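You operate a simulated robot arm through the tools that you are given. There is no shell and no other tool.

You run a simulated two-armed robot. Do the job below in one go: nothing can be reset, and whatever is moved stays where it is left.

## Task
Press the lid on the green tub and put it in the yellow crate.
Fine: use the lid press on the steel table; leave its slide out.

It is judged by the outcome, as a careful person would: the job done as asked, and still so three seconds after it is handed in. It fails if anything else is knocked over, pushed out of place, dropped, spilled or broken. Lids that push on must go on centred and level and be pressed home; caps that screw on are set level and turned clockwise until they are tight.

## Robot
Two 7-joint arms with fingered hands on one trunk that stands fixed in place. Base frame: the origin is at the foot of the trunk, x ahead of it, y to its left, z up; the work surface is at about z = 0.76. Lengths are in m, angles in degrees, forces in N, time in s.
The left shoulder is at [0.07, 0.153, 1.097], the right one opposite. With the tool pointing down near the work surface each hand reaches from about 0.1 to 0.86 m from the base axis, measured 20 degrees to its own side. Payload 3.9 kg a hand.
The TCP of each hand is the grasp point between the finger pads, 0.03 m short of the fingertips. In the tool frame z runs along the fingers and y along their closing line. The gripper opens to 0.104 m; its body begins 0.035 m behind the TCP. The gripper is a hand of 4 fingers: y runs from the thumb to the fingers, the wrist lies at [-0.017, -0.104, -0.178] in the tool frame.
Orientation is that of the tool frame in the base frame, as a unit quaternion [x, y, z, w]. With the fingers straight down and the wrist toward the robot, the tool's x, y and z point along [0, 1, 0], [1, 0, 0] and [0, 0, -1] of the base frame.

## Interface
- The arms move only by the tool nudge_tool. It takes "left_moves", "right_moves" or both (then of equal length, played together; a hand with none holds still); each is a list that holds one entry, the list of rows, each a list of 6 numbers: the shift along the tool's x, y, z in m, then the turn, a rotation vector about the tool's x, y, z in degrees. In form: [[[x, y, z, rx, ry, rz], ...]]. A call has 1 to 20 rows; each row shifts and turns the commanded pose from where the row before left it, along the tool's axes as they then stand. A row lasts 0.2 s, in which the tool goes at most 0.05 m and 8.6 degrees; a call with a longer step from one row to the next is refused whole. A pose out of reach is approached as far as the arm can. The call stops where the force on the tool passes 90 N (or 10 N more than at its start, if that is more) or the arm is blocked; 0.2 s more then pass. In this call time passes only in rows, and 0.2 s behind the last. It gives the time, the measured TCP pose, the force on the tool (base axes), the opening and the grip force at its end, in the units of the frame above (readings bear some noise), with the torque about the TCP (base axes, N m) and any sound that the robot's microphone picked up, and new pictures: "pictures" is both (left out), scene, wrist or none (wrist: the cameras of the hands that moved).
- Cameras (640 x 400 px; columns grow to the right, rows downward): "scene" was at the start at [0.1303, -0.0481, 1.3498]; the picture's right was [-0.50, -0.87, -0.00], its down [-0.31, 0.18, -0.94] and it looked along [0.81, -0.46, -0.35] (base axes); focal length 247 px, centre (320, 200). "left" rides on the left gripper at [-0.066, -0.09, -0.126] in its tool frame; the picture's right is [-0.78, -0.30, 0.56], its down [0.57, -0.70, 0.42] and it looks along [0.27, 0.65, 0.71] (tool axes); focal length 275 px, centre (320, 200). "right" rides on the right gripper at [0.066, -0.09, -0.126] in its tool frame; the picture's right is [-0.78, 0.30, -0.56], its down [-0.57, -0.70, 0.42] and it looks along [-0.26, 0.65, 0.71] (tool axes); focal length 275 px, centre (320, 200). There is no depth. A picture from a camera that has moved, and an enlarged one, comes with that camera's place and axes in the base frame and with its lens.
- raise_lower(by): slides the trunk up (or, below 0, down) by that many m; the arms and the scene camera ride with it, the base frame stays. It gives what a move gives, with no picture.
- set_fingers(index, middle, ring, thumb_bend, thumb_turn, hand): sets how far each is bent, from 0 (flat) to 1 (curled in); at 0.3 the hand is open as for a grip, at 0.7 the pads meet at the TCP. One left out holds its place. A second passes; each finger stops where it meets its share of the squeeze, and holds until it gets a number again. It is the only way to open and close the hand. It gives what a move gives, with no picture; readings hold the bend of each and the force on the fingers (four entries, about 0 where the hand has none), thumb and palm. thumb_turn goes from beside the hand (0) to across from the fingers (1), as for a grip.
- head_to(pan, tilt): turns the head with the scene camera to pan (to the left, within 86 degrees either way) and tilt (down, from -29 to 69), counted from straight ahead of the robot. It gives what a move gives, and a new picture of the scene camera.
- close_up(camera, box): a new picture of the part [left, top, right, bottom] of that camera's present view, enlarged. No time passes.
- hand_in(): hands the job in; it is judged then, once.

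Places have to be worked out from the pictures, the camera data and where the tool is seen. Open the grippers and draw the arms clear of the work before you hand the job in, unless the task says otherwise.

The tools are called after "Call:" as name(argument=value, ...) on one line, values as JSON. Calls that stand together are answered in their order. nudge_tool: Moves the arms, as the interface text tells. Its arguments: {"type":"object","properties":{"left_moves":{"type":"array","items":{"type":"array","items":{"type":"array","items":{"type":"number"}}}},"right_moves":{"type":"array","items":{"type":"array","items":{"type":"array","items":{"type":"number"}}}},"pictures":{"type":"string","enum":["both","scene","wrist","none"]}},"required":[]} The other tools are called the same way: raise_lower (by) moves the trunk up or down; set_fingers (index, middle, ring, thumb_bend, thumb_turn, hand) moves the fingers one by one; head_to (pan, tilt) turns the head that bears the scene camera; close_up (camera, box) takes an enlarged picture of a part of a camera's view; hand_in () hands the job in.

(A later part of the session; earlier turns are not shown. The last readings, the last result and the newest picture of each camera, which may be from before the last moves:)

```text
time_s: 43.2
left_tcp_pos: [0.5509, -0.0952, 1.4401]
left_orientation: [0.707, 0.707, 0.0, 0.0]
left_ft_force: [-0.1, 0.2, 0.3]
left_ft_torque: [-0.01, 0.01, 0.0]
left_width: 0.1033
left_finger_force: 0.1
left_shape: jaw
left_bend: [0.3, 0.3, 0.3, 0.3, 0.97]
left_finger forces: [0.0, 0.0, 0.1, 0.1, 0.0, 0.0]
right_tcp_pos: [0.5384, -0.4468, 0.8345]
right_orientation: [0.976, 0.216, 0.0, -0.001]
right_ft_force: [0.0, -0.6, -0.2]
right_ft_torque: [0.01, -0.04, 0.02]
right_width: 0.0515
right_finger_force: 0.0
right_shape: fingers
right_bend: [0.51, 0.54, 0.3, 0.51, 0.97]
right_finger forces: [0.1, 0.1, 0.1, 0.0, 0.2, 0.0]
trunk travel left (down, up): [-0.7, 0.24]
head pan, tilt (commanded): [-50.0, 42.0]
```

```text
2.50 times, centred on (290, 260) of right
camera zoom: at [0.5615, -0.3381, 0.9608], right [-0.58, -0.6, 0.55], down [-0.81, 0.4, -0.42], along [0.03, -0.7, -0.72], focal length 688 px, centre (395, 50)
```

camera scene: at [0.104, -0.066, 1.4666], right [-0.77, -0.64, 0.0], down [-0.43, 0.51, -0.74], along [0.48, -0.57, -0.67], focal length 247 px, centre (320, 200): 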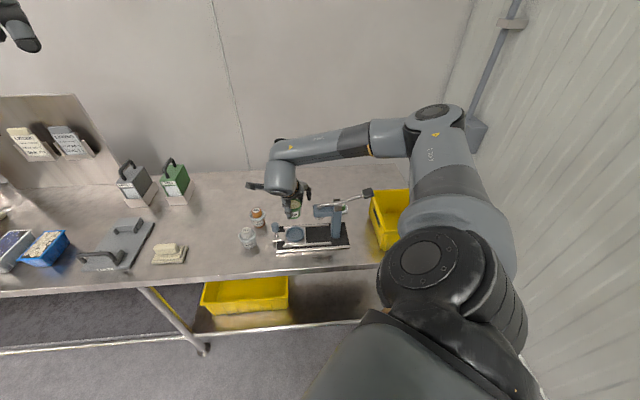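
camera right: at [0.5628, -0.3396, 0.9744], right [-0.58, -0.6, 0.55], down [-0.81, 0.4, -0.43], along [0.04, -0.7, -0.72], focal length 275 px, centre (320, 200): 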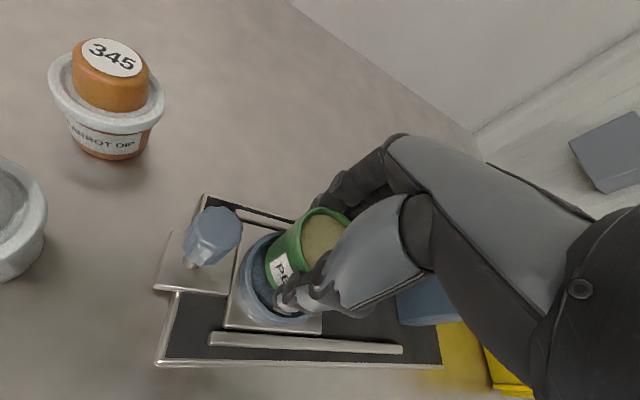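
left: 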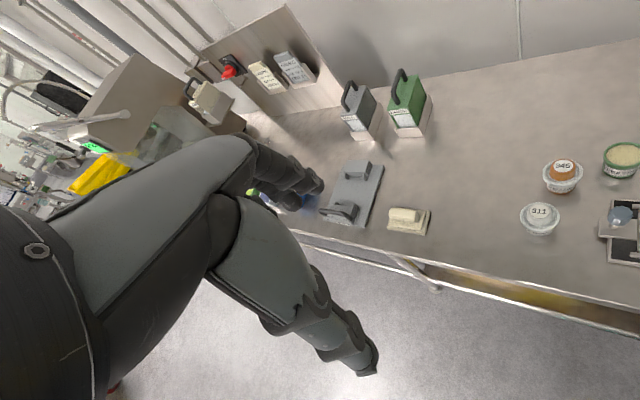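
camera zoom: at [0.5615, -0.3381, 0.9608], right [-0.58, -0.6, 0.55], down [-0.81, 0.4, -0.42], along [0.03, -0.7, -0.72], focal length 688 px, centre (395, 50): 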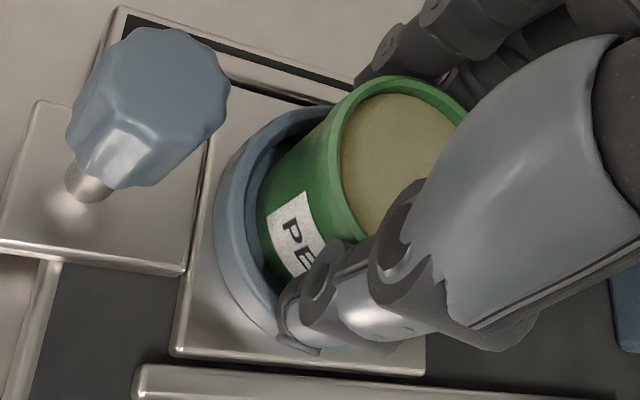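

Forces are zero, so the tub is standing free in the nest. I'll open the fingers wider and lift straight up.

Call:
set_fingers(hand="right", index=0.42, middle=0.42, thumb_bend=0.42)

Call:
nudge_tool(right_moves=[[[0, 0, -0.01, 0, 0, 0], [0, 0, -0.02, 0, 0, 0], [0, 0, -0.03, 0, 0, 0], [0, 0, -0.03, 0, 0, 0], [0, 0, -0.03, 0, 0, 0], [0, 0, 0, 0, 0, 0]]], pictures="both")

Call:
close_up(camera="scene", box=[265, 205, 325, 245])

```text
time_s: 44.2
left_tcp_pos: [0.5503, -0.0963, 1.44]
left_orientation: [0.707, 0.707, 0.0, 0.001]
left_ft_force: [0.2, 0.7, -0.4]
left_ft_torque: [0.0, 0.0, 0.0]
left_width: 0.1036
left_finger_force: 0.2
left_shape: jaw
left_bend: [0.3, 0.3, 0.3, 0.3, 0.97]
left_finger forces: [0.0, 0.1, 0.2, 0.0, 0.0, 0.0]
right_tcp_pos: [0.5394, -0.4479, 0.8343]
right_orientation: [0.976, 0.216, 0.002, -0.002]
right_ft_force: [-0.2, -0.6, -0.1]
right_ft_torque: [0.01, 0.03, 0.01]
right_width: 0.0738
right_finger_force: 0.1
right_shape: fingers
right_bend: [0.42, 0.42, 0.3, 0.42, 0.97]
right_finger forces: [0.0, 0.0, 0.1, 0.1, 0.1, 0.0]
trunk travel left (down, up): [-0.7, 0.24]
head pan, tilt (commanded): [-50.0, 42.0]
```

```text
time_s: 45.6
left_tcp_pos: [0.5502, -0.0953, 1.4402]
left_orientation: [0.707, 0.707, -0.001, 0.0]
left_ft_force: [-0.2, 0.0, -0.5]
left_ft_torque: [-0.01, 0.01, -0.01]
left_width: 0.1037
left_finger_force: 0.2
left_shape: jaw
left_bend: [0.3, 0.3, 0.3, 0.3, 0.97]
left_finger forces: [0.0, 0.1, 0.0, 0.1, 0.0, 0.1]
right_tcp_pos: [0.5397, -0.4504, 0.9541]
right_orientation: [0.976, 0.217, 0.0, -0.001]
right_ft_force: [0.7, 0.2, -0.6]
right_ft_torque: [-0.02, 0.02, 0.0]
right_width: 0.0741
right_finger_force: 0.1
right_shape: fingers
right_bend: [0.42, 0.42, 0.3, 0.42, 0.97]
right_finger forces: [0.0, 0.0, 0.1, 0.0, 0.0, 0.1]
trunk travel left (down, up): [-0.7, 0.24]
head pan, tilt (commanded): [-50.0, 42.0]
camera scene: at [0.1037, -0.066, 1.4666], right [-0.77, -0.64, 0.0], down [-0.43, 0.51, -0.74], along [0.48, -0.57, -0.67], focal length 247 px, centre (320, 200)
camera right: at [0.5622, -0.3406, 1.0799], right [-0.58, -0.6, 0.55], down [-0.81, 0.4, -0.42], along [0.03, -0.7, -0.72], focal length 275 px, centre (320, 200)
```

scene: 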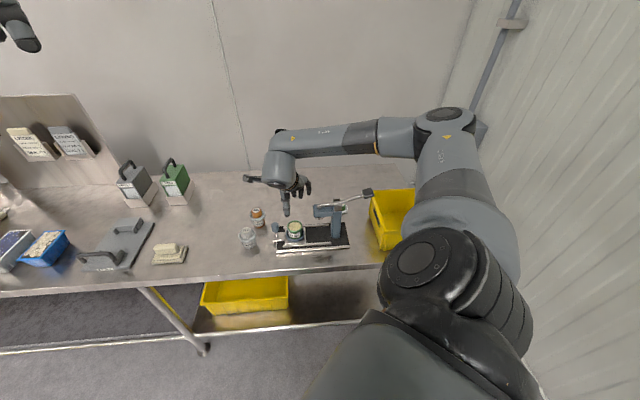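
right: 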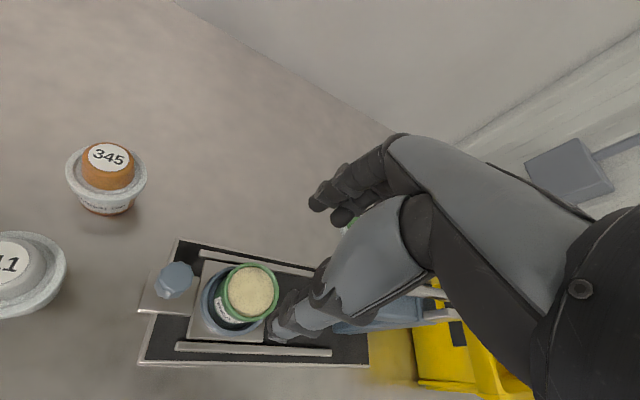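

```text
10.00 times, centred on (295, 225) of scene
camera zoom: at [0.1037, -0.066, 1.4666], right [-0.77, -0.64, 0.0], down [-0.43, 0.51, -0.74], along [0.48, -0.57, -0.67], focal length 2470 px, centre (570, -50)
```

zoom: 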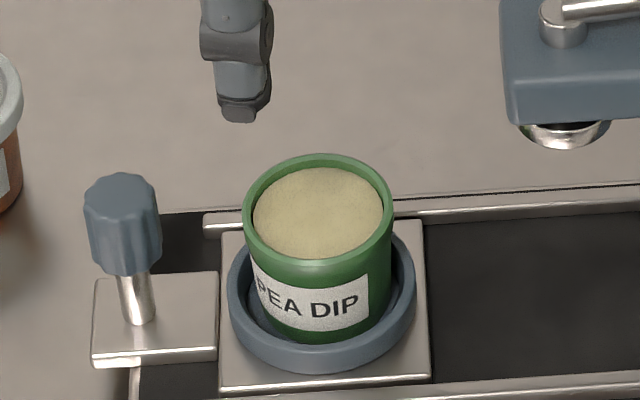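

The tub stands level in the nest. I'll zoom the wrist camera on its rim to triangulate the exact centre and height for the lid.

Call:
close_up(camera="right", box=[170, 240, 310, 350])

Call:
close_up(camera="right", box=[130, 230, 290, 350])

```text
3.64 times, centred on (240, 295) of right
camera zoom: at [0.5622, -0.3406, 1.0799], right [-0.58, -0.6, 0.55], down [-0.81, 0.4, -0.42], along [0.03, -0.7, -0.72], focal length 1001 px, centre (611, -146)
```

zoom: 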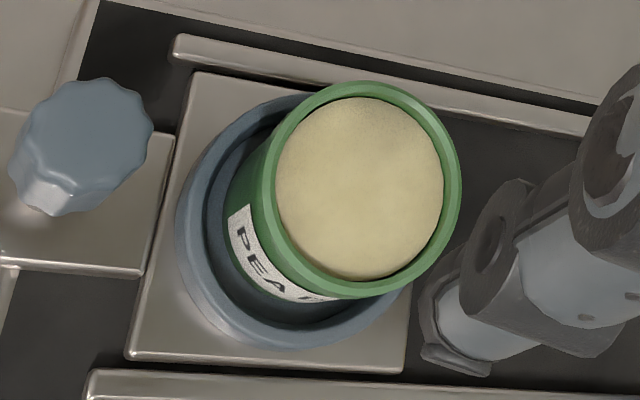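

```text
3.33 times, centred on (210, 290) of right
camera zoom: at [0.5622, -0.3406, 1.0799], right [-0.58, -0.6, 0.55], down [-0.81, 0.4, -0.42], along [0.03, -0.7, -0.72], focal length 918 px, centre (687, -100)
```

zoom: 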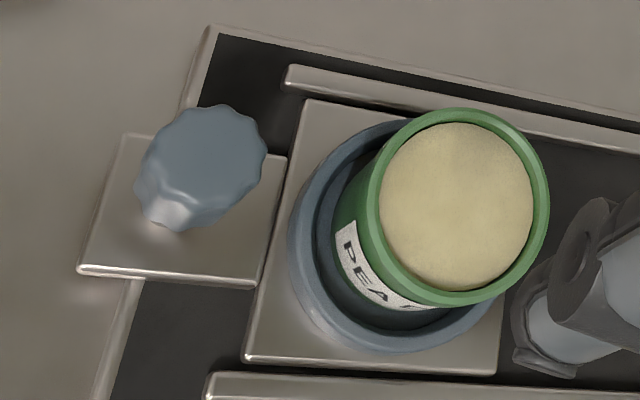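

The rim centre comes out at about (0.538,-0.4475), z≈0.832. Next is the lid, so I'll raise the hand and turn it to aim the wrist camera at the lid behind the press.

Call:
nudge_tool(right_moves=[[[0, 0, -0.03, 0, 0, 0], [0, 0, -0.03, 0, 0, 0], [0, 0, -0.02, 0, 0, 0], [0, 0, 0, 0, 0, 6.25], [0, 0, 0, 0, 0, 6.25], [0, 0, 0, 0, 0, 6.25], [0, 0, 0, 0, 0, 6.25], [0.02, 0, 0, 0, 0, 0], [0.018, 0, 0, 0, 0, 0], [0, 0, 0, 0, 0, 0]]], pictures="both")

Call:
close_up(camera="right", box=[160, 60, 480, 260])

```text
time_s: 47.8
left_tcp_pos: [0.5488, -0.0962, 1.4401]
left_orientation: [0.707, 0.707, 0.0, 0.0]
left_ft_force: [-0.4, 0.5, -0.7]
left_ft_torque: [0.02, 0.02, 0.03]
left_width: 0.1039
left_finger_force: 0.0
left_shape: jaw
left_bend: [0.3, 0.3, 0.3, 0.3, 0.97]
left_finger forces: [0.0, 0.0, 0.0, 0.0, 0.1, 0.0]
right_tcp_pos: [0.5769, -0.4499, 1.0352]
right_orientation: [1.0, 0.0, 0.002, -0.001]
right_ft_force: [0.1, -0.2, -0.3]
right_ft_torque: [-0.01, 0.01, 0.0]
right_width: 0.0738
right_finger_force: 0.0
right_shape: fingers
right_bend: [0.42, 0.42, 0.3, 0.42, 0.97]
right_finger forces: [0.0, 0.0, 0.0, 0.0, 0.0, 0.0]
trunk travel left (down, up): [-0.7, 0.24]
head pan, tilt (commanded): [-50.0, 42.0]
camera scene: at [0.1028, -0.066, 1.4667], right [-0.77, -0.64, 0.0], down [-0.43, 0.51, -0.74], along [0.48, -0.57, -0.67], focal length 247 px, centre (320, 200)
camera right: at [0.6424, -0.36, 1.161], right [-0.78, -0.3, 0.55], down [-0.57, 0.7, -0.42], along [-0.26, -0.65, -0.72], focal length 275 px, centre (320, 200)
```

scene: 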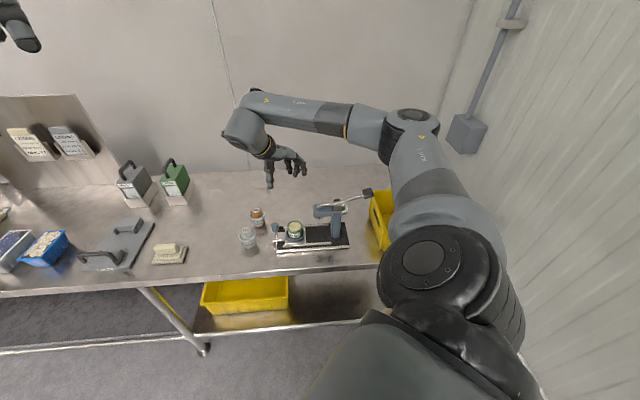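
right: 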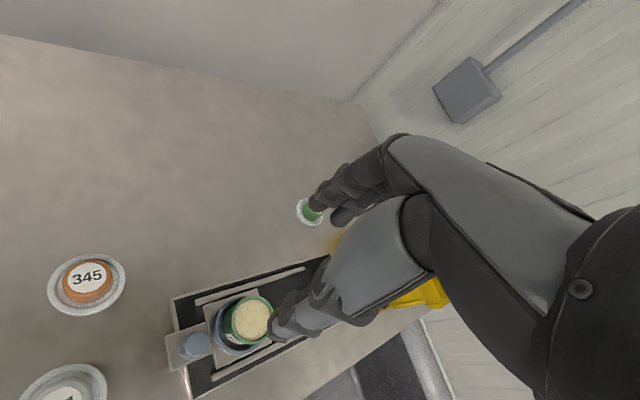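

```text
2.00 times, centred on (320, 160) of right
camera zoom: at [0.6424, -0.36, 1.161], right [-0.78, -0.3, 0.55], down [-0.57, 0.7, -0.42], along [-0.26, -0.65, -0.72], focal length 551 px, centre (320, 280)
```

zoom: 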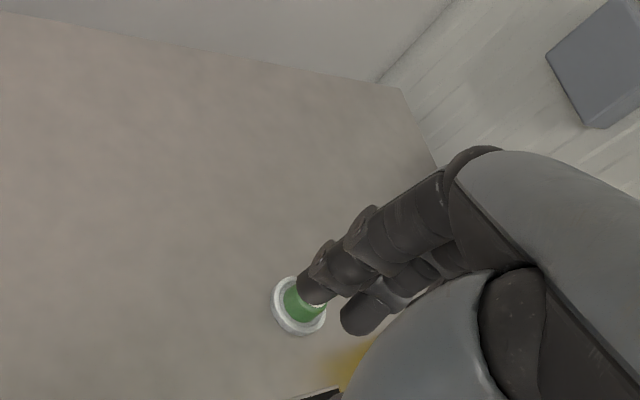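

The fingers partly hide the lid, and I plan to approach it with the hand coming from the left-back (yaw 120°) so the wrist clears the lever and fork. I'll stay high (fingertips above 1.0), turn 30° and move over the lid.

Call:
nudge_tool(right_moves=[[[0, 0, 0, 0, 0, 7.5], [0, 0, 0, 0, 0, 7.5], [0, 0, 0, 0, 0, 7.5], [0, 0, 0, 0, 0, 7.5], [0.007, 0.04, 0, 0, 0, 0], [0.007, 0.04, 0, 0, 0, 0], [0.007, 0.04, 0, 0, 0, 0], [0.007, 0.04, 0, 0, 0, 0], [0.007, 0.04, 0, 0, 0, 0], [0.007, 0.04, 0, 0, 0, 0], [0, 0, 0, 0, 0, 0]]], pictures="both")

Call:
close_up(camera="right", box=[100, 200, 340, 380])

```text
time_s: 50.2
left_tcp_pos: [0.55, -0.0958, 1.4406]
left_orientation: [0.707, 0.707, 0.0, 0.0]
left_ft_force: [0.6, 0.6, 0.5]
left_ft_torque: [-0.01, 0.02, -0.01]
left_width: 0.1034
left_finger_force: 0.1
left_shape: jaw
left_bend: [0.3, 0.3, 0.3, 0.3, 0.97]
left_finger forces: [0.0, 0.1, 0.0, 0.0, 0.1, 0.0]
right_tcp_pos: [0.4934, -0.6802, 1.0317]
right_orientation: [0.966, -0.258, 0.0, -0.002]
right_ft_force: [-0.4, 0.4, -0.3]
right_ft_torque: [0.02, 0.03, -0.04]
right_width: 0.0743
right_finger_force: 0.0
right_shape: fingers
right_bend: [0.42, 0.42, 0.3, 0.42, 0.97]
right_finger forces: [0.1, 0.0, 0.0, 0.0, 0.1, 0.0]
trunk travel left (down, up): [-0.7, 0.24]
head pan, tilt (commanded): [-50.0, 42.0]
camera scene: at [0.1035, -0.0656, 1.4667], right [-0.77, -0.64, 0.0], down [-0.43, 0.51, -0.74], along [0.48, -0.57, -0.67], focal length 247 px, centre (320, 200)
camera right: at [0.5959, -0.635, 1.1582], right [-0.82, 0.13, 0.56], down [-0.14, 0.89, -0.42], along [-0.55, -0.43, -0.72], focal length 275 px, centre (320, 200)
```

scene: 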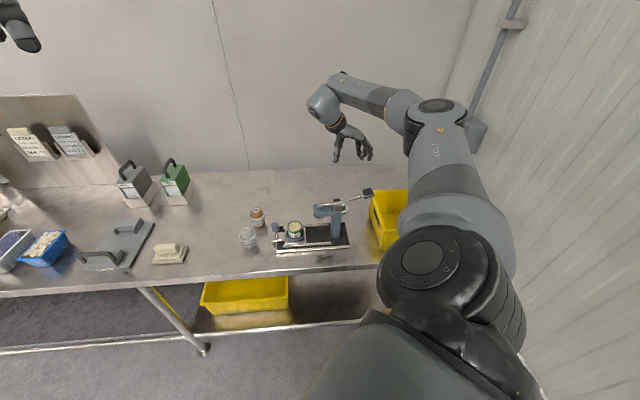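
right: 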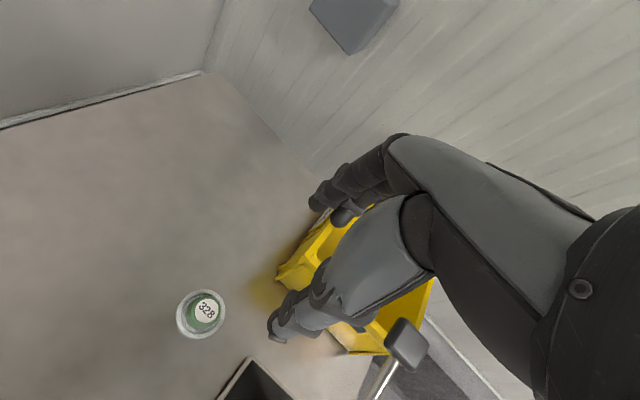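

```text
2.22 times, centred on (220, 290) of right
camera zoom: at [0.5959, -0.635, 1.1582], right [-0.82, 0.13, 0.56], down [-0.14, 0.89, -0.42], along [-0.55, -0.43, -0.72], focal length 612 px, centre (542, 0)
```

zoom: 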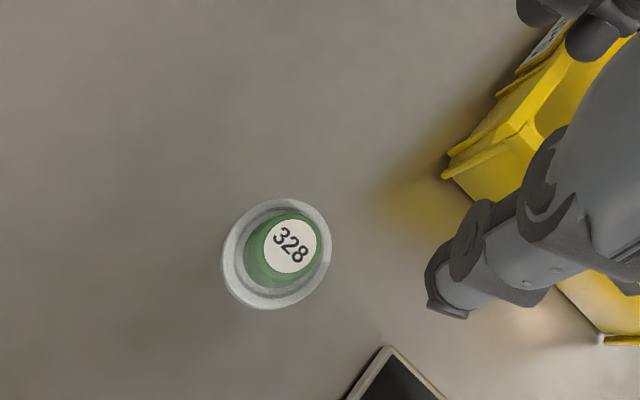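

Both cameras now agree on the lid: centre about (0.5047,-0.6755), flange about 62 mm wide. I'll lower the trunk 8 cm for reach, which brings the hand down above the lid and well behind the lever.

Call:
raise_lower(by=-0.08)

Call:
nudge_tool(right_moves=[[[0.0075, -0.0097, 0, 0, 0, 0], [0, 0, 0, 0, 0, 0]]], pictures="both")

Call:
close_up(camera="scene", box=[280, 100, 440, 220])

Call:
close_up(camera="right", box=[140, 180, 380, 380])

```text
time_s: 51.4
left_tcp_pos: [0.5514, -0.0956, 1.3616]
left_orientation: [0.707, 0.707, 0.001, 0.0]
left_ft_force: [0.1, 0.4, 0.1]
left_ft_torque: [0.03, -0.01, 0.02]
left_width: 0.1039
left_finger_force: 0.1
left_shape: jaw
left_bend: [0.3, 0.3, 0.3, 0.3, 0.97]
left_finger forces: [0.1, 0.1, 0.0, 0.1, 0.0, 0.0]
right_tcp_pos: [0.4932, -0.6795, 0.9525]
right_orientation: [0.966, -0.26, 0.0, -0.001]
right_ft_force: [0.1, 0.0, 0.5]
right_ft_torque: [0.06, -0.02, 0.01]
right_width: 0.0741
right_finger_force: 0.1
right_shape: fingers
right_bend: [0.42, 0.42, 0.3, 0.42, 0.97]
right_finger forces: [0.1, 0.1, 0.0, 0.1, 0.0, 0.1]
trunk travel left (down, up): [-0.62, 0.32]
head pan, tilt (commanded): [-50.0, 42.0]
```

```text
time_s: 52.0
left_tcp_pos: [0.5499, -0.096, 1.3607]
left_orientation: [0.707, 0.707, 0.0, 0.0]
left_ft_force: [0.4, 0.2, 0.6]
left_ft_torque: [-0.01, 0.01, -0.02]
left_width: 0.1039
left_finger_force: 0.1
left_shape: jaw
left_bend: [0.3, 0.3, 0.3, 0.3, 0.97]
left_finger forces: [0.0, 0.0, 0.1, 0.0, 0.0, 0.0]
right_tcp_pos: [0.5047, -0.6753, 0.9517]
right_orientation: [0.966, -0.259, 0.0, -0.002]
right_ft_force: [-0.1, -0.2, -0.7]
right_ft_torque: [0.01, 0.0, -0.01]
right_width: 0.0738
right_finger_force: 0.1
right_shape: fingers
right_bend: [0.42, 0.42, 0.3, 0.42, 0.97]
right_finger forces: [0.0, 0.0, 0.1, 0.1, 0.0, 0.0]
trunk travel left (down, up): [-0.62, 0.32]
head pan, tilt (commanded): [-50.0, 42.0]
camera scene: at [0.103, -0.0659, 1.3867], right [-0.77, -0.64, 0.0], down [-0.43, 0.51, -0.74], along [0.48, -0.57, -0.67], focal length 247 px, centre (320, 200)
camera right: at [0.6068, -0.6304, 1.0791], right [-0.82, 0.13, 0.56], down [-0.14, 0.9, -0.42], along [-0.55, -0.43, -0.72], focal length 275 px, centre (320, 200)
```

scene: 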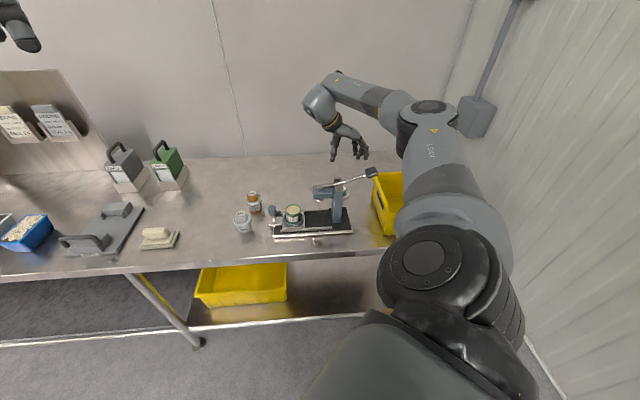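
right: 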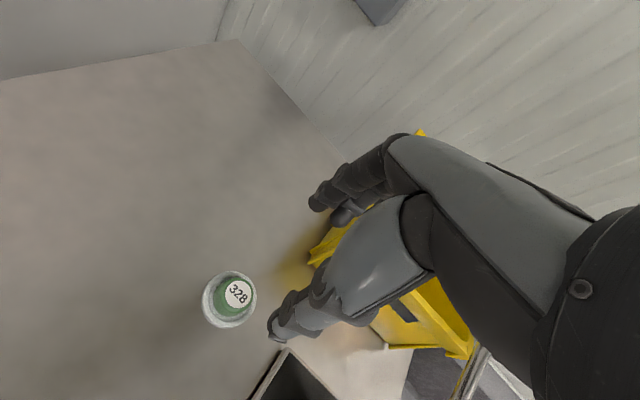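

```text
3.33 times, centred on (360, 160) of scene
camera zoom: at [0.103, -0.0659, 1.3867], right [-0.77, -0.64, 0.0], down [-0.43, 0.51, -0.74], along [0.48, -0.57, -0.67], focal length 823 px, centre (187, 333)
```

zoom: 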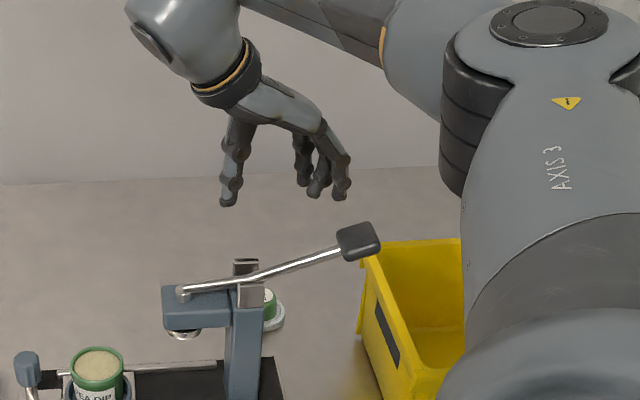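

```text
2.00 times, centred on (260, 280) of right
camera zoom: at [0.6068, -0.6304, 1.0791], right [-0.82, 0.13, 0.56], down [-0.14, 0.9, -0.42], along [-0.55, -0.43, -0.72], focal length 551 px, centre (440, 40)
```

zoom: 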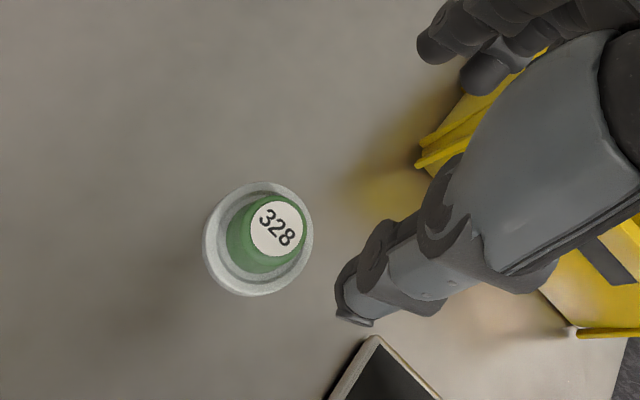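

The lid sits centred under the TCP (within about 1 mm), with its dome top at about z=0.795. I'll descend partway and check the clearance around the lever and fork.

Call:
nudge_tool(right_moves=[[[0, 0, 0.03, 0, 0, 0], [0, 0, 0.03, 0, 0, 0], [0, 0, 0.03, 0, 0, 0], [0, 0, 0.02, 0, 0, 0], [0, 0, 0, 0, 0, 0]]], pictures="both")

Call:
close_up(camera="scene", box=[280, 110, 440, 230])

Call:
close_up(camera="right", box=[180, 160, 400, 360])

```text
time_s: 53.2
left_tcp_pos: [0.5491, -0.0959, 1.3612]
left_orientation: [0.707, 0.707, 0.0, 0.0]
left_ft_force: [-0.3, 0.9, -0.8]
left_ft_torque: [0.02, 0.02, -0.02]
left_width: 0.1038
left_finger_force: 0.0
left_shape: jaw
left_bend: [0.3, 0.3, 0.3, 0.3, 0.97]
left_finger forces: [0.0, 0.1, 0.0, 0.0, 0.0, 0.1]
right_tcp_pos: [0.5041, -0.6737, 0.8411]
right_orientation: [0.966, -0.259, 0.0, -0.002]
right_ft_force: [-0.6, -0.7, -0.1]
right_ft_torque: [0.01, 0.01, 0.0]
right_width: 0.074
right_finger_force: 0.1
right_shape: fingers
right_bend: [0.42, 0.42, 0.3, 0.42, 0.97]
right_finger forces: [0.0, 0.1, 0.1, 0.0, 0.0, 0.1]
trunk travel left (down, up): [-0.62, 0.32]
head pan, tilt (commanded): [-50.0, 42.0]
camera scene: at [0.1029, -0.0657, 1.3867], right [-0.77, -0.64, 0.0], down [-0.43, 0.51, -0.74], along [0.48, -0.57, -0.67], focal length 247 px, centre (320, 200)
camera right: at [0.6078, -0.6294, 0.9679], right [-0.82, 0.13, 0.56], down [-0.14, 0.89, -0.42], along [-0.55, -0.43, -0.72], focal length 275 px, centre (320, 200)
```

scene: 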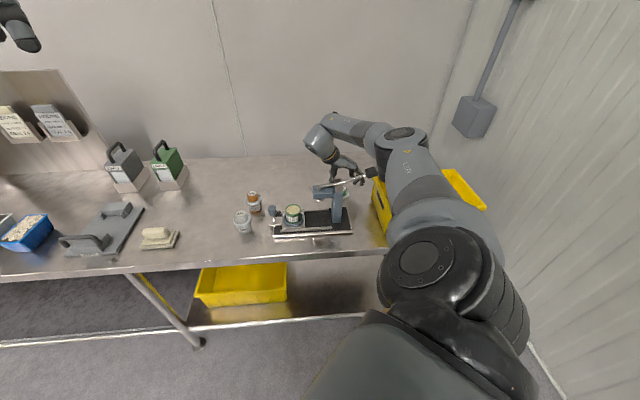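
right: 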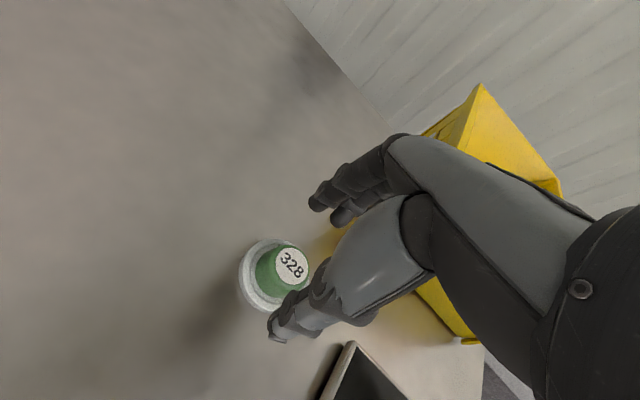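

```text
3.33 times, centred on (360, 170) of scene
camera zoom: at [0.1029, -0.0657, 1.3867], right [-0.77, -0.64, 0.0], down [-0.43, 0.51, -0.74], along [0.48, -0.57, -0.67], focal length 823 px, centre (187, 300)
```

zoom: 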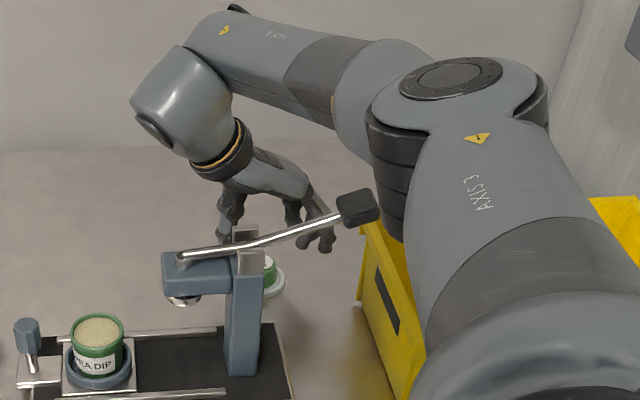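

```text
2.00 times, centred on (290, 260) of right
camera zoom: at [0.6078, -0.6294, 0.9679], right [-0.82, 0.13, 0.56], down [-0.14, 0.89, -0.42], along [-0.55, -0.43, -0.72], focal length 551 px, centre (380, 80)
```

zoom: 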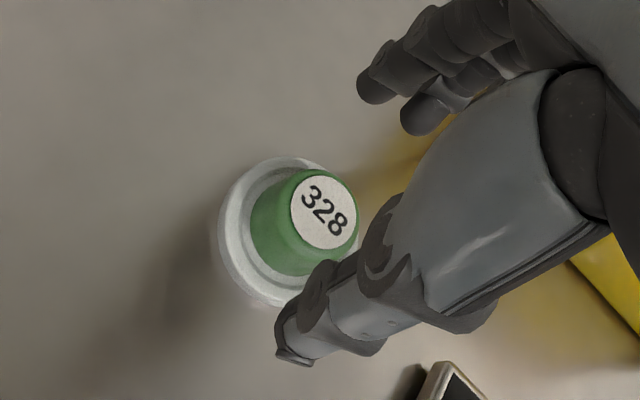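

The hand is clear of the lever and fork, and the elbow is high and well in front. I'll descend the last 35 mm so the fingertips end just above the lid's flange.

Call:
nudge_tool(right_moves=[[[0.0013, 0.0011, 0.012, 0, 0, 0], [0, 0, 0.012, 0, 0, 0], [0, 0, 0.011, 0, 0, 0], [0, 0, 0, 0, 0, 0]]], pictures="none")

Call:
close_up(camera="right", box=[200, 160, 400, 360])

Call:
close_up(camera="scene", box=[300, 130, 400, 220])

```text
time_s: 54.2
left_tcp_pos: [0.5501, -0.0959, 1.3604]
left_orientation: [0.707, 0.707, 0.0, 0.0]
left_ft_force: [0.0, -0.6, 0.1]
left_ft_torque: [0.0, 0.03, 0.01]
left_width: 0.1039
left_finger_force: 0.0
left_shape: jaw
left_bend: [0.3, 0.3, 0.3, 0.3, 0.97]
left_finger forces: [0.0, 0.1, 0.0, 0.0, 0.0, 0.0]
right_tcp_pos: [0.5052, -0.6761, 0.8078]
right_orientation: [0.966, -0.259, 0.001, -0.002]
right_ft_force: [0.7, -0.4, 0.9]
right_ft_torque: [-0.04, 0.0, 0.0]
right_width: 0.0741
right_finger_force: 0.1
right_shape: fingers
right_bend: [0.42, 0.42, 0.3, 0.42, 0.97]
right_finger forces: [0.1, 0.0, 0.0, 0.0, 0.1, 0.1]
trunk travel left (down, up): [-0.62, 0.32]
head pan, tilt (commanded): [-50.0, 42.0]
```

```text
2.00 times, centred on (300, 260) of right
camera zoom: at [0.6078, -0.6308, 0.9334], right [-0.82, 0.13, 0.56], down [-0.14, 0.9, -0.42], along [-0.55, -0.43, -0.72], focal length 551 px, centre (360, 80)
```

zoom: 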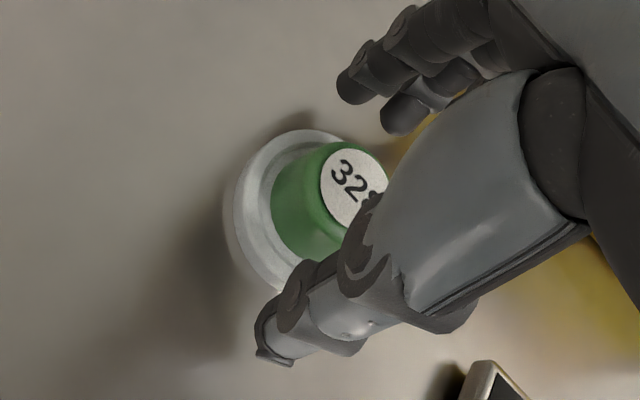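

```text
4.44 times, centred on (350, 175) of scene
camera zoom: at [0.1033, -0.0659, 1.3867], right [-0.77, -0.64, 0.0], down [-0.43, 0.51, -0.74], along [0.48, -0.57, -0.67], focal length 1098 px, centre (187, 311)
```

zoom: 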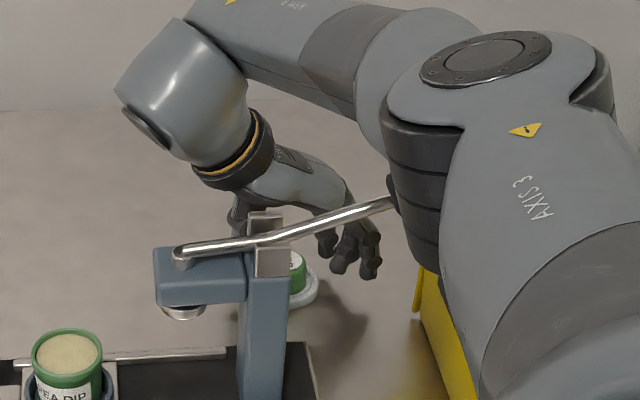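

The dome lines up with the TCP in the wrist view to within a millimetre or so. I'll close on the dome gently, in two steps.

Call:
set_fingers(hand="right", index=0.52, middle=0.52, thumb_bend=0.52)

Call:
close_up(camera="right", box=[200, 160, 400, 360])

```text
time_s: 55.2
left_tcp_pos: [0.5496, -0.0959, 1.3604]
left_orientation: [0.707, 0.707, 0.0, 0.0]
left_ft_force: [-0.2, -0.2, -0.4]
left_ft_torque: [0.02, 0.01, -0.02]
left_width: 0.1038
left_finger_force: 0.1
left_shape: jaw
left_bend: [0.3, 0.3, 0.3, 0.3, 0.97]
left_finger forces: [0.0, 0.1, 0.1, 0.0, 0.1, 0.1]
right_tcp_pos: [0.505, -0.6767, 0.8071]
right_orientation: [0.966, -0.259, 0.001, -0.002]
right_ft_force: [0.3, 0.2, 0.4]
right_ft_torque: [0.02, 0.02, 0.0]
right_width: 0.0493
right_finger_force: 0.0
right_shape: fingers
right_bend: [0.52, 0.52, 0.3, 0.52, 0.97]
right_finger forces: [0.0, 0.0, 0.0, 0.1, 0.0, 0.0]
trunk travel left (down, up): [-0.62, 0.32]
head pan, tilt (commanded): [-50.0, 42.0]
```

```text
2.00 times, centred on (300, 260) of right
camera zoom: at [0.6078, -0.631, 0.9336], right [-0.82, 0.13, 0.56], down [-0.14, 0.89, -0.42], along [-0.55, -0.43, -0.72], focal length 551 px, centre (360, 80)
```

zoom: 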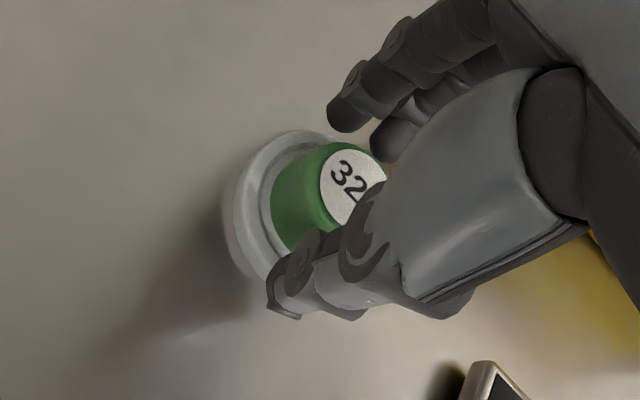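

No contact yet at a 49 mm gap. I'll close further.

Call:
set_fingers(hand="right", index=0.57, middle=0.57, thumb_bend=0.57)

Call:
close_up(camera="right", box=[200, 160, 400, 360])

```text
time_s: 56.2
left_tcp_pos: [0.5503, -0.0956, 1.3614]
left_orientation: [0.707, 0.708, 0.0, 0.0]
left_ft_force: [-0.1, 0.7, -0.1]
left_ft_torque: [-0.02, 0.03, -0.01]
left_width: 0.1036
left_finger_force: 0.1
left_shape: jaw
left_bend: [0.3, 0.3, 0.3, 0.3, 0.97]
left_finger forces: [0.1, 0.0, 0.0, 0.0, 0.0, 0.0]
right_tcp_pos: [0.5061, -0.6762, 0.8072]
right_orientation: [0.966, -0.26, 0.0, -0.001]
right_ft_force: [0.1, 1.1, -0.1]
right_ft_torque: [-0.03, 0.03, -0.01]
right_width: 0.0386
right_finger_force: 0.1
right_shape: fingers
right_bend: [0.56, 0.56, 0.3, 0.56, 0.97]
right_finger forces: [0.1, 0.1, 0.0, 0.0, 0.0, 0.0]
trunk travel left (down, up): [-0.62, 0.32]
head pan, tilt (commanded): [-50.0, 42.0]
```

```text
2.00 times, centred on (300, 260) of right
camera zoom: at [0.6078, -0.631, 0.9336], right [-0.82, 0.13, 0.56], down [-0.14, 0.89, -0.42], along [-0.55, -0.43, -0.72], focal length 551 px, centre (360, 80)
```

zoom: 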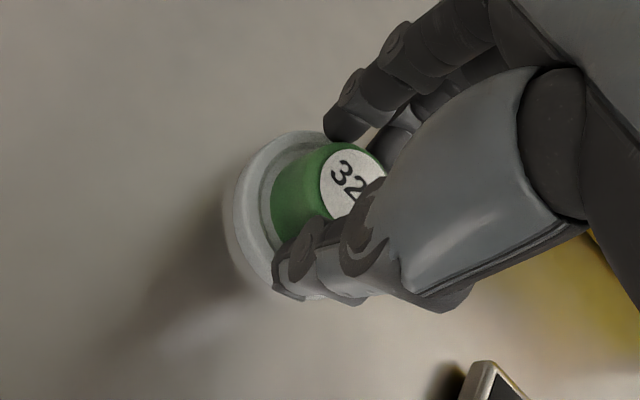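

Gap is 38.6 mm and still no force, so the dome is narrower at this height. I'll keep closing.

Call:
set_fingers(hand="right", index=0.6, middle=0.6, thumb_bend=0.6)

Call:
close_up(camera="right", box=[200, 160, 400, 360])

```text
time_s: 57.2
left_tcp_pos: [0.551, -0.0957, 1.3608]
left_orientation: [0.707, 0.707, 0.0, 0.0]
left_ft_force: [0.5, 0.3, 0.1]
left_ft_torque: [-0.02, 0.0, -0.01]
left_width: 0.1034
left_finger_force: 0.1
left_shape: jaw
left_bend: [0.3, 0.3, 0.3, 0.3, 0.97]
left_finger forces: [0.0, 0.1, 0.0, 0.0, 0.0, 0.0]
right_tcp_pos: [0.5043, -0.6766, 0.8064]
right_orientation: [0.966, -0.259, 0.001, -0.002]
right_ft_force: [0.3, -0.2, -0.7]
right_ft_torque: [0.01, 0.02, -0.01]
right_width: 0.0324
right_finger_force: 1.8
right_shape: fingers
right_bend: [0.59, 0.59, 0.3, 0.58, 0.97]
right_finger forces: [0.9, 0.7, 0.0, 0.1, 1.7, 0.0]
trunk travel left (down, up): [-0.62, 0.32]
head pan, tilt (commanded): [-50.0, 42.0]
```

```text
2.00 times, centred on (300, 260) of right
camera zoom: at [0.6078, -0.631, 0.9336], right [-0.82, 0.13, 0.56], down [-0.14, 0.89, -0.42], along [-0.55, -0.43, -0.72], focal length 551 px, centre (360, 80)
```

zoom: 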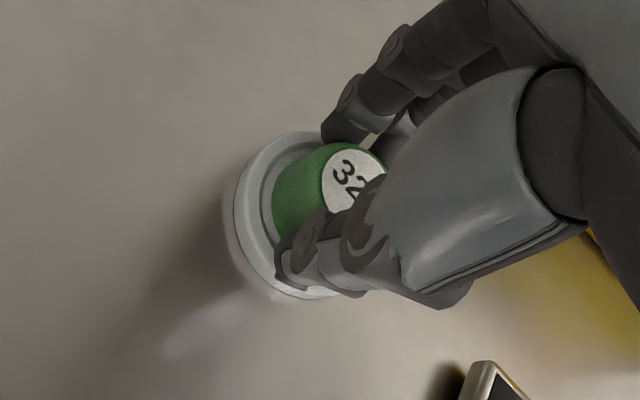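

Balanced contact at a 32 mm gap, and the lid has not moved. I'll firm the grip slightly and lift a little to check that the lid comes up level.

Call:
set_fingers(hand="right", index=0.63, middle=0.63, thumb_bend=0.63)

Call:
nudge_tool(right_moves=[[[0, 0, -0.005, 0, 0, 0], [0, 0, -0.01, 0, 0, 0], [0, 0, -0.015, 0, 0, 0], [0, 0, 0, 0, 0, 0]]], pictures="wrist")

Call:
close_up(camera="right", box=[200, 160, 400, 360])

Call:
close_up(camera="scene", box=[310, 130, 390, 210])

```text
time_s: 58.2
left_tcp_pos: [0.5515, -0.0966, 1.3597]
left_orientation: [0.707, 0.707, -0.001, -0.001]
left_ft_force: [-0.1, -0.3, 0.2]
left_ft_torque: [-0.01, 0.04, -0.03]
left_width: 0.1037
left_finger_force: 0.0
left_shape: jaw
left_bend: [0.3, 0.3, 0.3, 0.3, 0.97]
left_finger forces: [0.0, 0.0, 0.0, 0.1, 0.1, 0.0]
right_tcp_pos: [0.5062, -0.6752, 0.8071]
right_orientation: [0.966, -0.26, 0.0, -0.002]
right_ft_force: [0.3, 0.6, 0.1]
right_ft_torque: [-0.03, 0.0, -0.01]
right_width: 0.031
right_finger_force: 4.1
right_shape: fingers
right_bend: [0.6, 0.61, 0.3, 0.58, 0.97]
right_finger forces: [2.2, 2.2, 0.0, 0.0, 4.4, 0.0]
trunk travel left (down, up): [-0.62, 0.32]
head pan, tilt (commanded): [-50.0, 42.0]
```

```text
time_s: 59.2
left_tcp_pos: [0.5501, -0.0955, 1.361]
left_orientation: [0.707, 0.707, 0.0, 0.0]
left_ft_force: [0.7, 0.0, -0.2]
left_ft_torque: [-0.03, 0.02, 0.05]
left_width: 0.1038
left_finger_force: 0.0
left_shape: jaw
left_bend: [0.3, 0.3, 0.3, 0.3, 0.97]
left_finger forces: [0.0, 0.0, 0.1, 0.1, 0.0, 0.0]
right_tcp_pos: [0.5066, -0.6765, 0.8365]
right_orientation: [0.966, -0.259, 0.001, -0.001]
right_ft_force: [0.4, 0.5, -1.1]
right_ft_torque: [0.01, 0.03, 0.03]
right_width: 0.0307
right_finger_force: 4.1
right_shape: fingers
right_bend: [0.6, 0.61, 0.3, 0.58, 0.97]
right_finger forces: [2.2, 2.2, 0.1, 0.0, 4.3, 0.0]
trunk travel left (down, up): [-0.62, 0.32]
head pan, tilt (commanded): [-50.0, 42.0]
camera right: at [0.6077, -0.6319, 0.9632], right [-0.82, 0.13, 0.56], down [-0.14, 0.89, -0.42], along [-0.55, -0.43, -0.72], focal length 275 px, centre (320, 200)
```

right: 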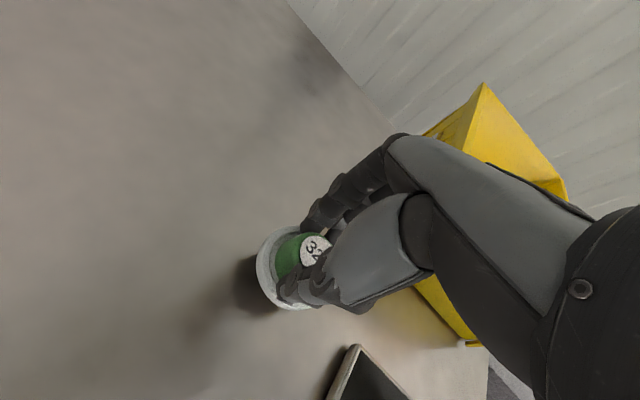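

```text
2.00 times, centred on (300, 260) of right
camera zoom: at [0.6077, -0.6319, 0.9632], right [-0.82, 0.13, 0.56], down [-0.14, 0.89, -0.42], along [-0.55, -0.43, -0.72], focal length 551 px, centre (360, 80)
```

zoom: 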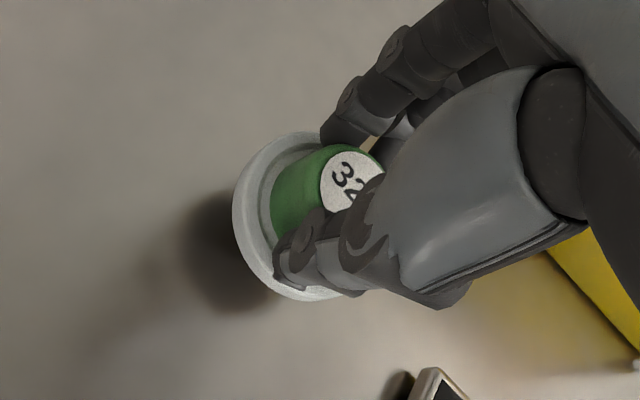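

```text
5.00 times, centred on (350, 170) of scene
camera zoom: at [0.1036, -0.0661, 1.3866], right [-0.77, -0.64, 0.0], down [-0.43, 0.51, -0.74], along [0.48, -0.57, -0.67], focal length 1235 px, centre (170, 350)
```

zoom: 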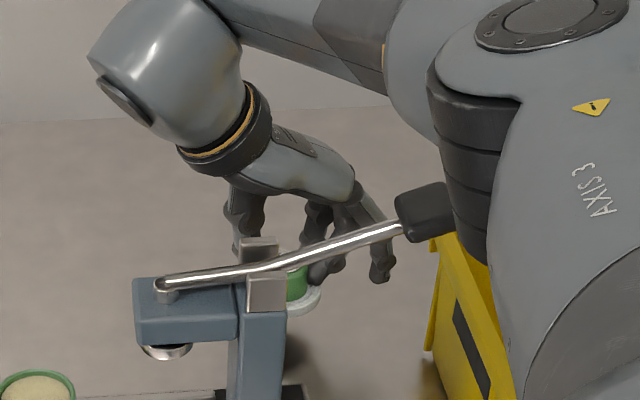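

The lid is up, level and gripped at about 4 N. I'll raise it, carry it left behind the press and then turn the hand back to 45° yaw, so the ring finger will clear the press head when I place the lid.

Call:
nudge_tool(right_moves=[[[0, 0, -0.03, 0, 0, 0], [0, 0, -0.03, 0, 0, 0], [0, 0, -0.03, 0, 0, 0], [0, 0, -0.03, 0, 0, 0], [0.0104, -0.0386, 0, 0, 0, 0], [0.0104, -0.0386, 0, 0, 0, 0], [0.0104, -0.0386, 0, 0, 0, 0], [0.0104, -0.0386, 0, 0, 0, 0], [0.0104, -0.0386, 0, 0, 0, 0], [0, 0, 0, 0, 0, 0]]], pictures="both")

Call:
nudge_tool(right_moves=[[[0, 0, 0, 0, 0, -7.5], [0, 0, 0, 0, 0, -7.5], [0, 0, 0, 0, 0, -7.5], [0, 0, 0, 0, 0, -7.5], [0, 0, 0, 0, 0, -7.5], [0, 0, 0, 0, 0, -7.5], [0, 0, 0, 0, 0, -7.5], [0, 0, 0, 0, 0, -7.5], [0, 0, 0, 0, 0, -7.5], [0, 0, 0, 0, 0, -7.5], [0, 0, 0, 0, 0, 0]]], pictures="both")

```text
time_s: 61.4
left_tcp_pos: [0.5496, -0.0975, 1.3597]
left_orientation: [0.707, 0.707, 0.001, 0.001]
left_ft_force: [-0.1, 0.0, 0.1]
left_ft_torque: [0.03, -0.03, -0.03]
left_width: 0.1037
left_finger_force: 0.0
left_shape: jaw
left_bend: [0.3, 0.3, 0.3, 0.3, 0.97]
left_finger forces: [0.0, 0.0, 0.1, 0.0, 0.0, 0.0]
right_tcp_pos: [0.6451, -0.5328, 0.9579]
right_orientation: [0.966, -0.259, -0.001, -0.001]
right_ft_force: [-0.1, 0.0, 0.4]
right_ft_torque: [-0.01, 0.06, -0.01]
right_width: 0.0309
right_finger_force: 4.6
right_shape: fingers
right_bend: [0.6, 0.61, 0.3, 0.59, 0.97]
right_finger forces: [2.3, 2.0, 0.0, 0.0, 4.4, 0.0]
trunk travel left (down, up): [-0.62, 0.32]
head pan, tilt (commanded): [-50.0, 42.0]
camera scene: at [0.1024, -0.0668, 1.3867], right [-0.77, -0.64, 0.0], down [-0.43, 0.51, -0.74], along [0.48, -0.57, -0.67], focal length 247 px, centre (320, 200)
camera right: at [0.7484, -0.4881, 1.0839], right [-0.82, 0.13, 0.56], down [-0.15, 0.89, -0.42], along [-0.55, -0.43, -0.71], focal length 275 px, centre (320, 200)
```

scene: 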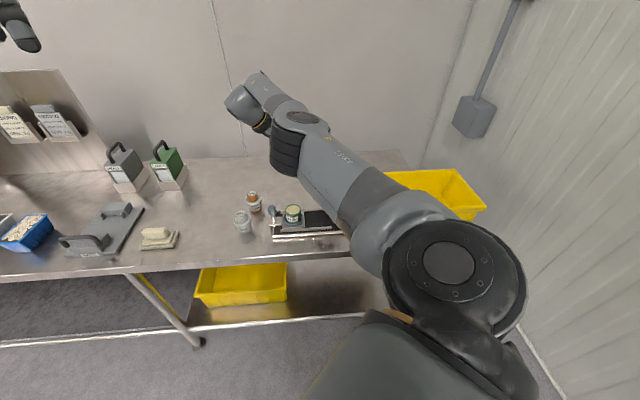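
right: 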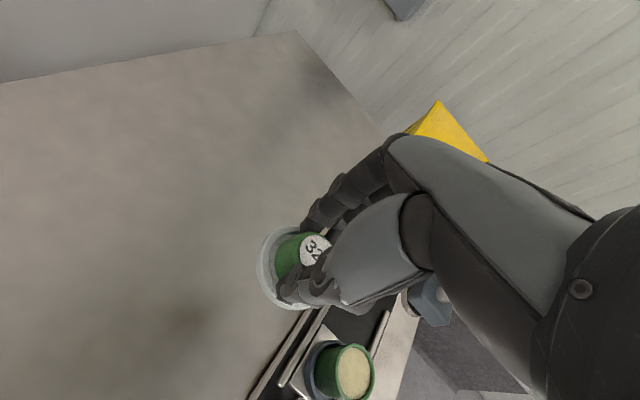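

```text
time_s: 63.8
left_tcp_pos: [0.5491, -0.0951, 1.3598]
left_orientation: [0.707, 0.707, 0.0, 0.0]
left_ft_force: [-0.3, -0.2, 0.4]
left_ft_torque: [-0.02, 0.03, 0.02]
left_width: 0.1035
left_finger_force: 0.1
left_shape: jaw
left_bend: [0.3, 0.3, 0.3, 0.3, 0.97]
left_finger forces: [0.0, 0.0, 0.0, 0.1, 0.1, 0.0]
right_tcp_pos: [0.6474, -0.5357, 0.9574]
right_orientation: [0.924, 0.383, 0.001, 0.0]
right_ft_force: [0.1, -0.2, 1.3]
right_ft_torque: [0.02, 0.01, -0.02]
right_width: 0.0309
right_finger_force: 4.7
right_shape: fingers
right_bend: [0.6, 0.61, 0.3, 0.59, 0.97]
right_finger forces: [2.3, 1.8, 0.0, 0.1, 4.2, 0.0]
trunk travel left (down, up): [-0.62, 0.32]
head pan, tilt (commanded): [-50.0, 42.0]
camera scene: at [0.1036, -0.0657, 1.3866], right [-0.77, -0.64, 0.0], down [-0.43, 0.51, -0.74], along [0.48, -0.57, -0.67], focal length 247 px, centre (320, 200)
camera right: at [0.6306, -0.4254, 1.084], right [-0.34, -0.76, 0.55], down [-0.9, 0.09, -0.43], along [0.27, -0.64, -0.71], focal length 275 px, centre (320, 200)
```

scene: 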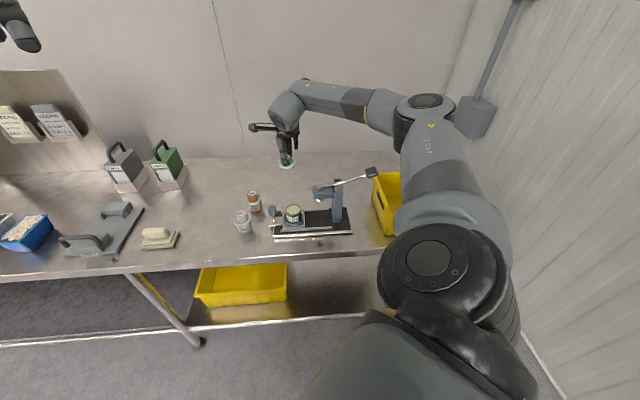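
right: 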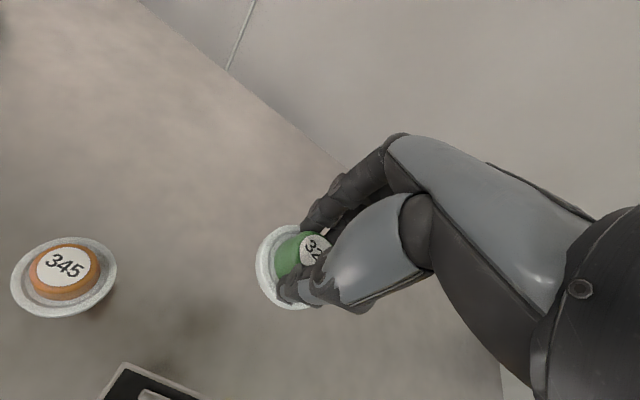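

The lid is held level and the lever looks undisturbed. I'll zoom both cameras on the held lid to measure its offset from the TCP and its level before placing it.

Call:
close_up(camera="right", box=[220, 190, 360, 330])

Call:
close_up(camera="scene", box=[260, 140, 310, 180])

Call:
close_up(camera="scene", box=[265, 195, 325, 240])

```text
2.86 times, centred on (290, 260) of right
camera zoom: at [0.6306, -0.4254, 1.084], right [-0.34, -0.76, 0.55], down [-0.9, 0.09, -0.43], along [0.27, -0.64, -0.71], focal length 786 px, centre (406, 29)
```

zoom: 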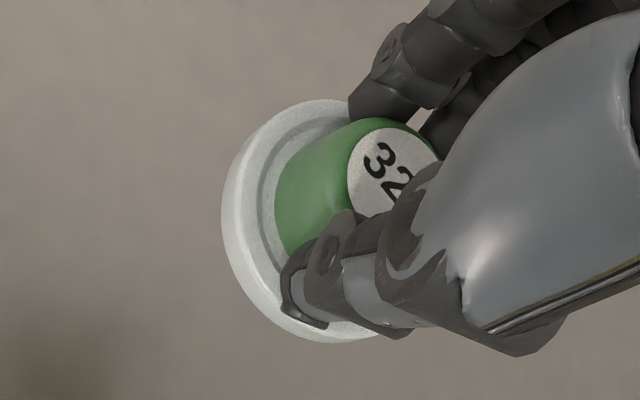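

```text
10.00 times, centred on (285, 160) of scene
camera zoom: at [0.1036, -0.0657, 1.3866], right [-0.77, -0.64, 0.0], down [-0.43, 0.51, -0.74], along [0.48, -0.57, -0.67], focal length 2470 px, centre (670, 600)
```

zoom: 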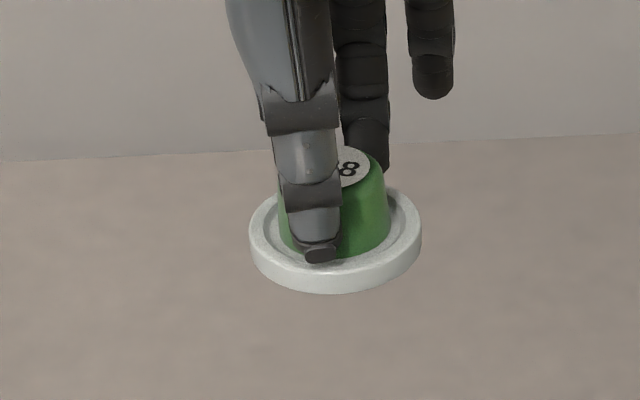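

```text
8.89 times, centred on (295, 218) of scene
camera zoom: at [0.1036, -0.0657, 1.3866], right [-0.77, -0.64, 0.0], down [-0.43, 0.51, -0.74], along [0.48, -0.57, -0.67], focal length 2196 px, centre (542, 44)
```

zoom: 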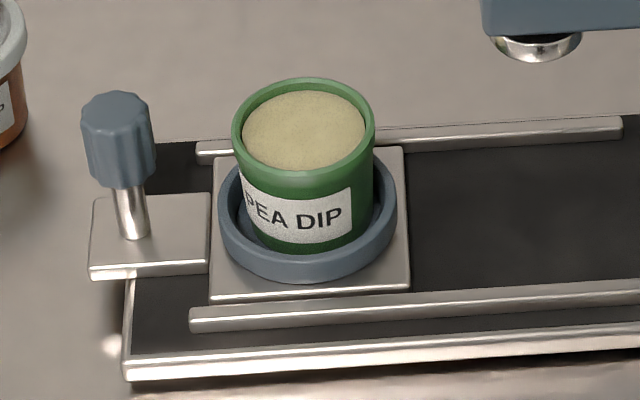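

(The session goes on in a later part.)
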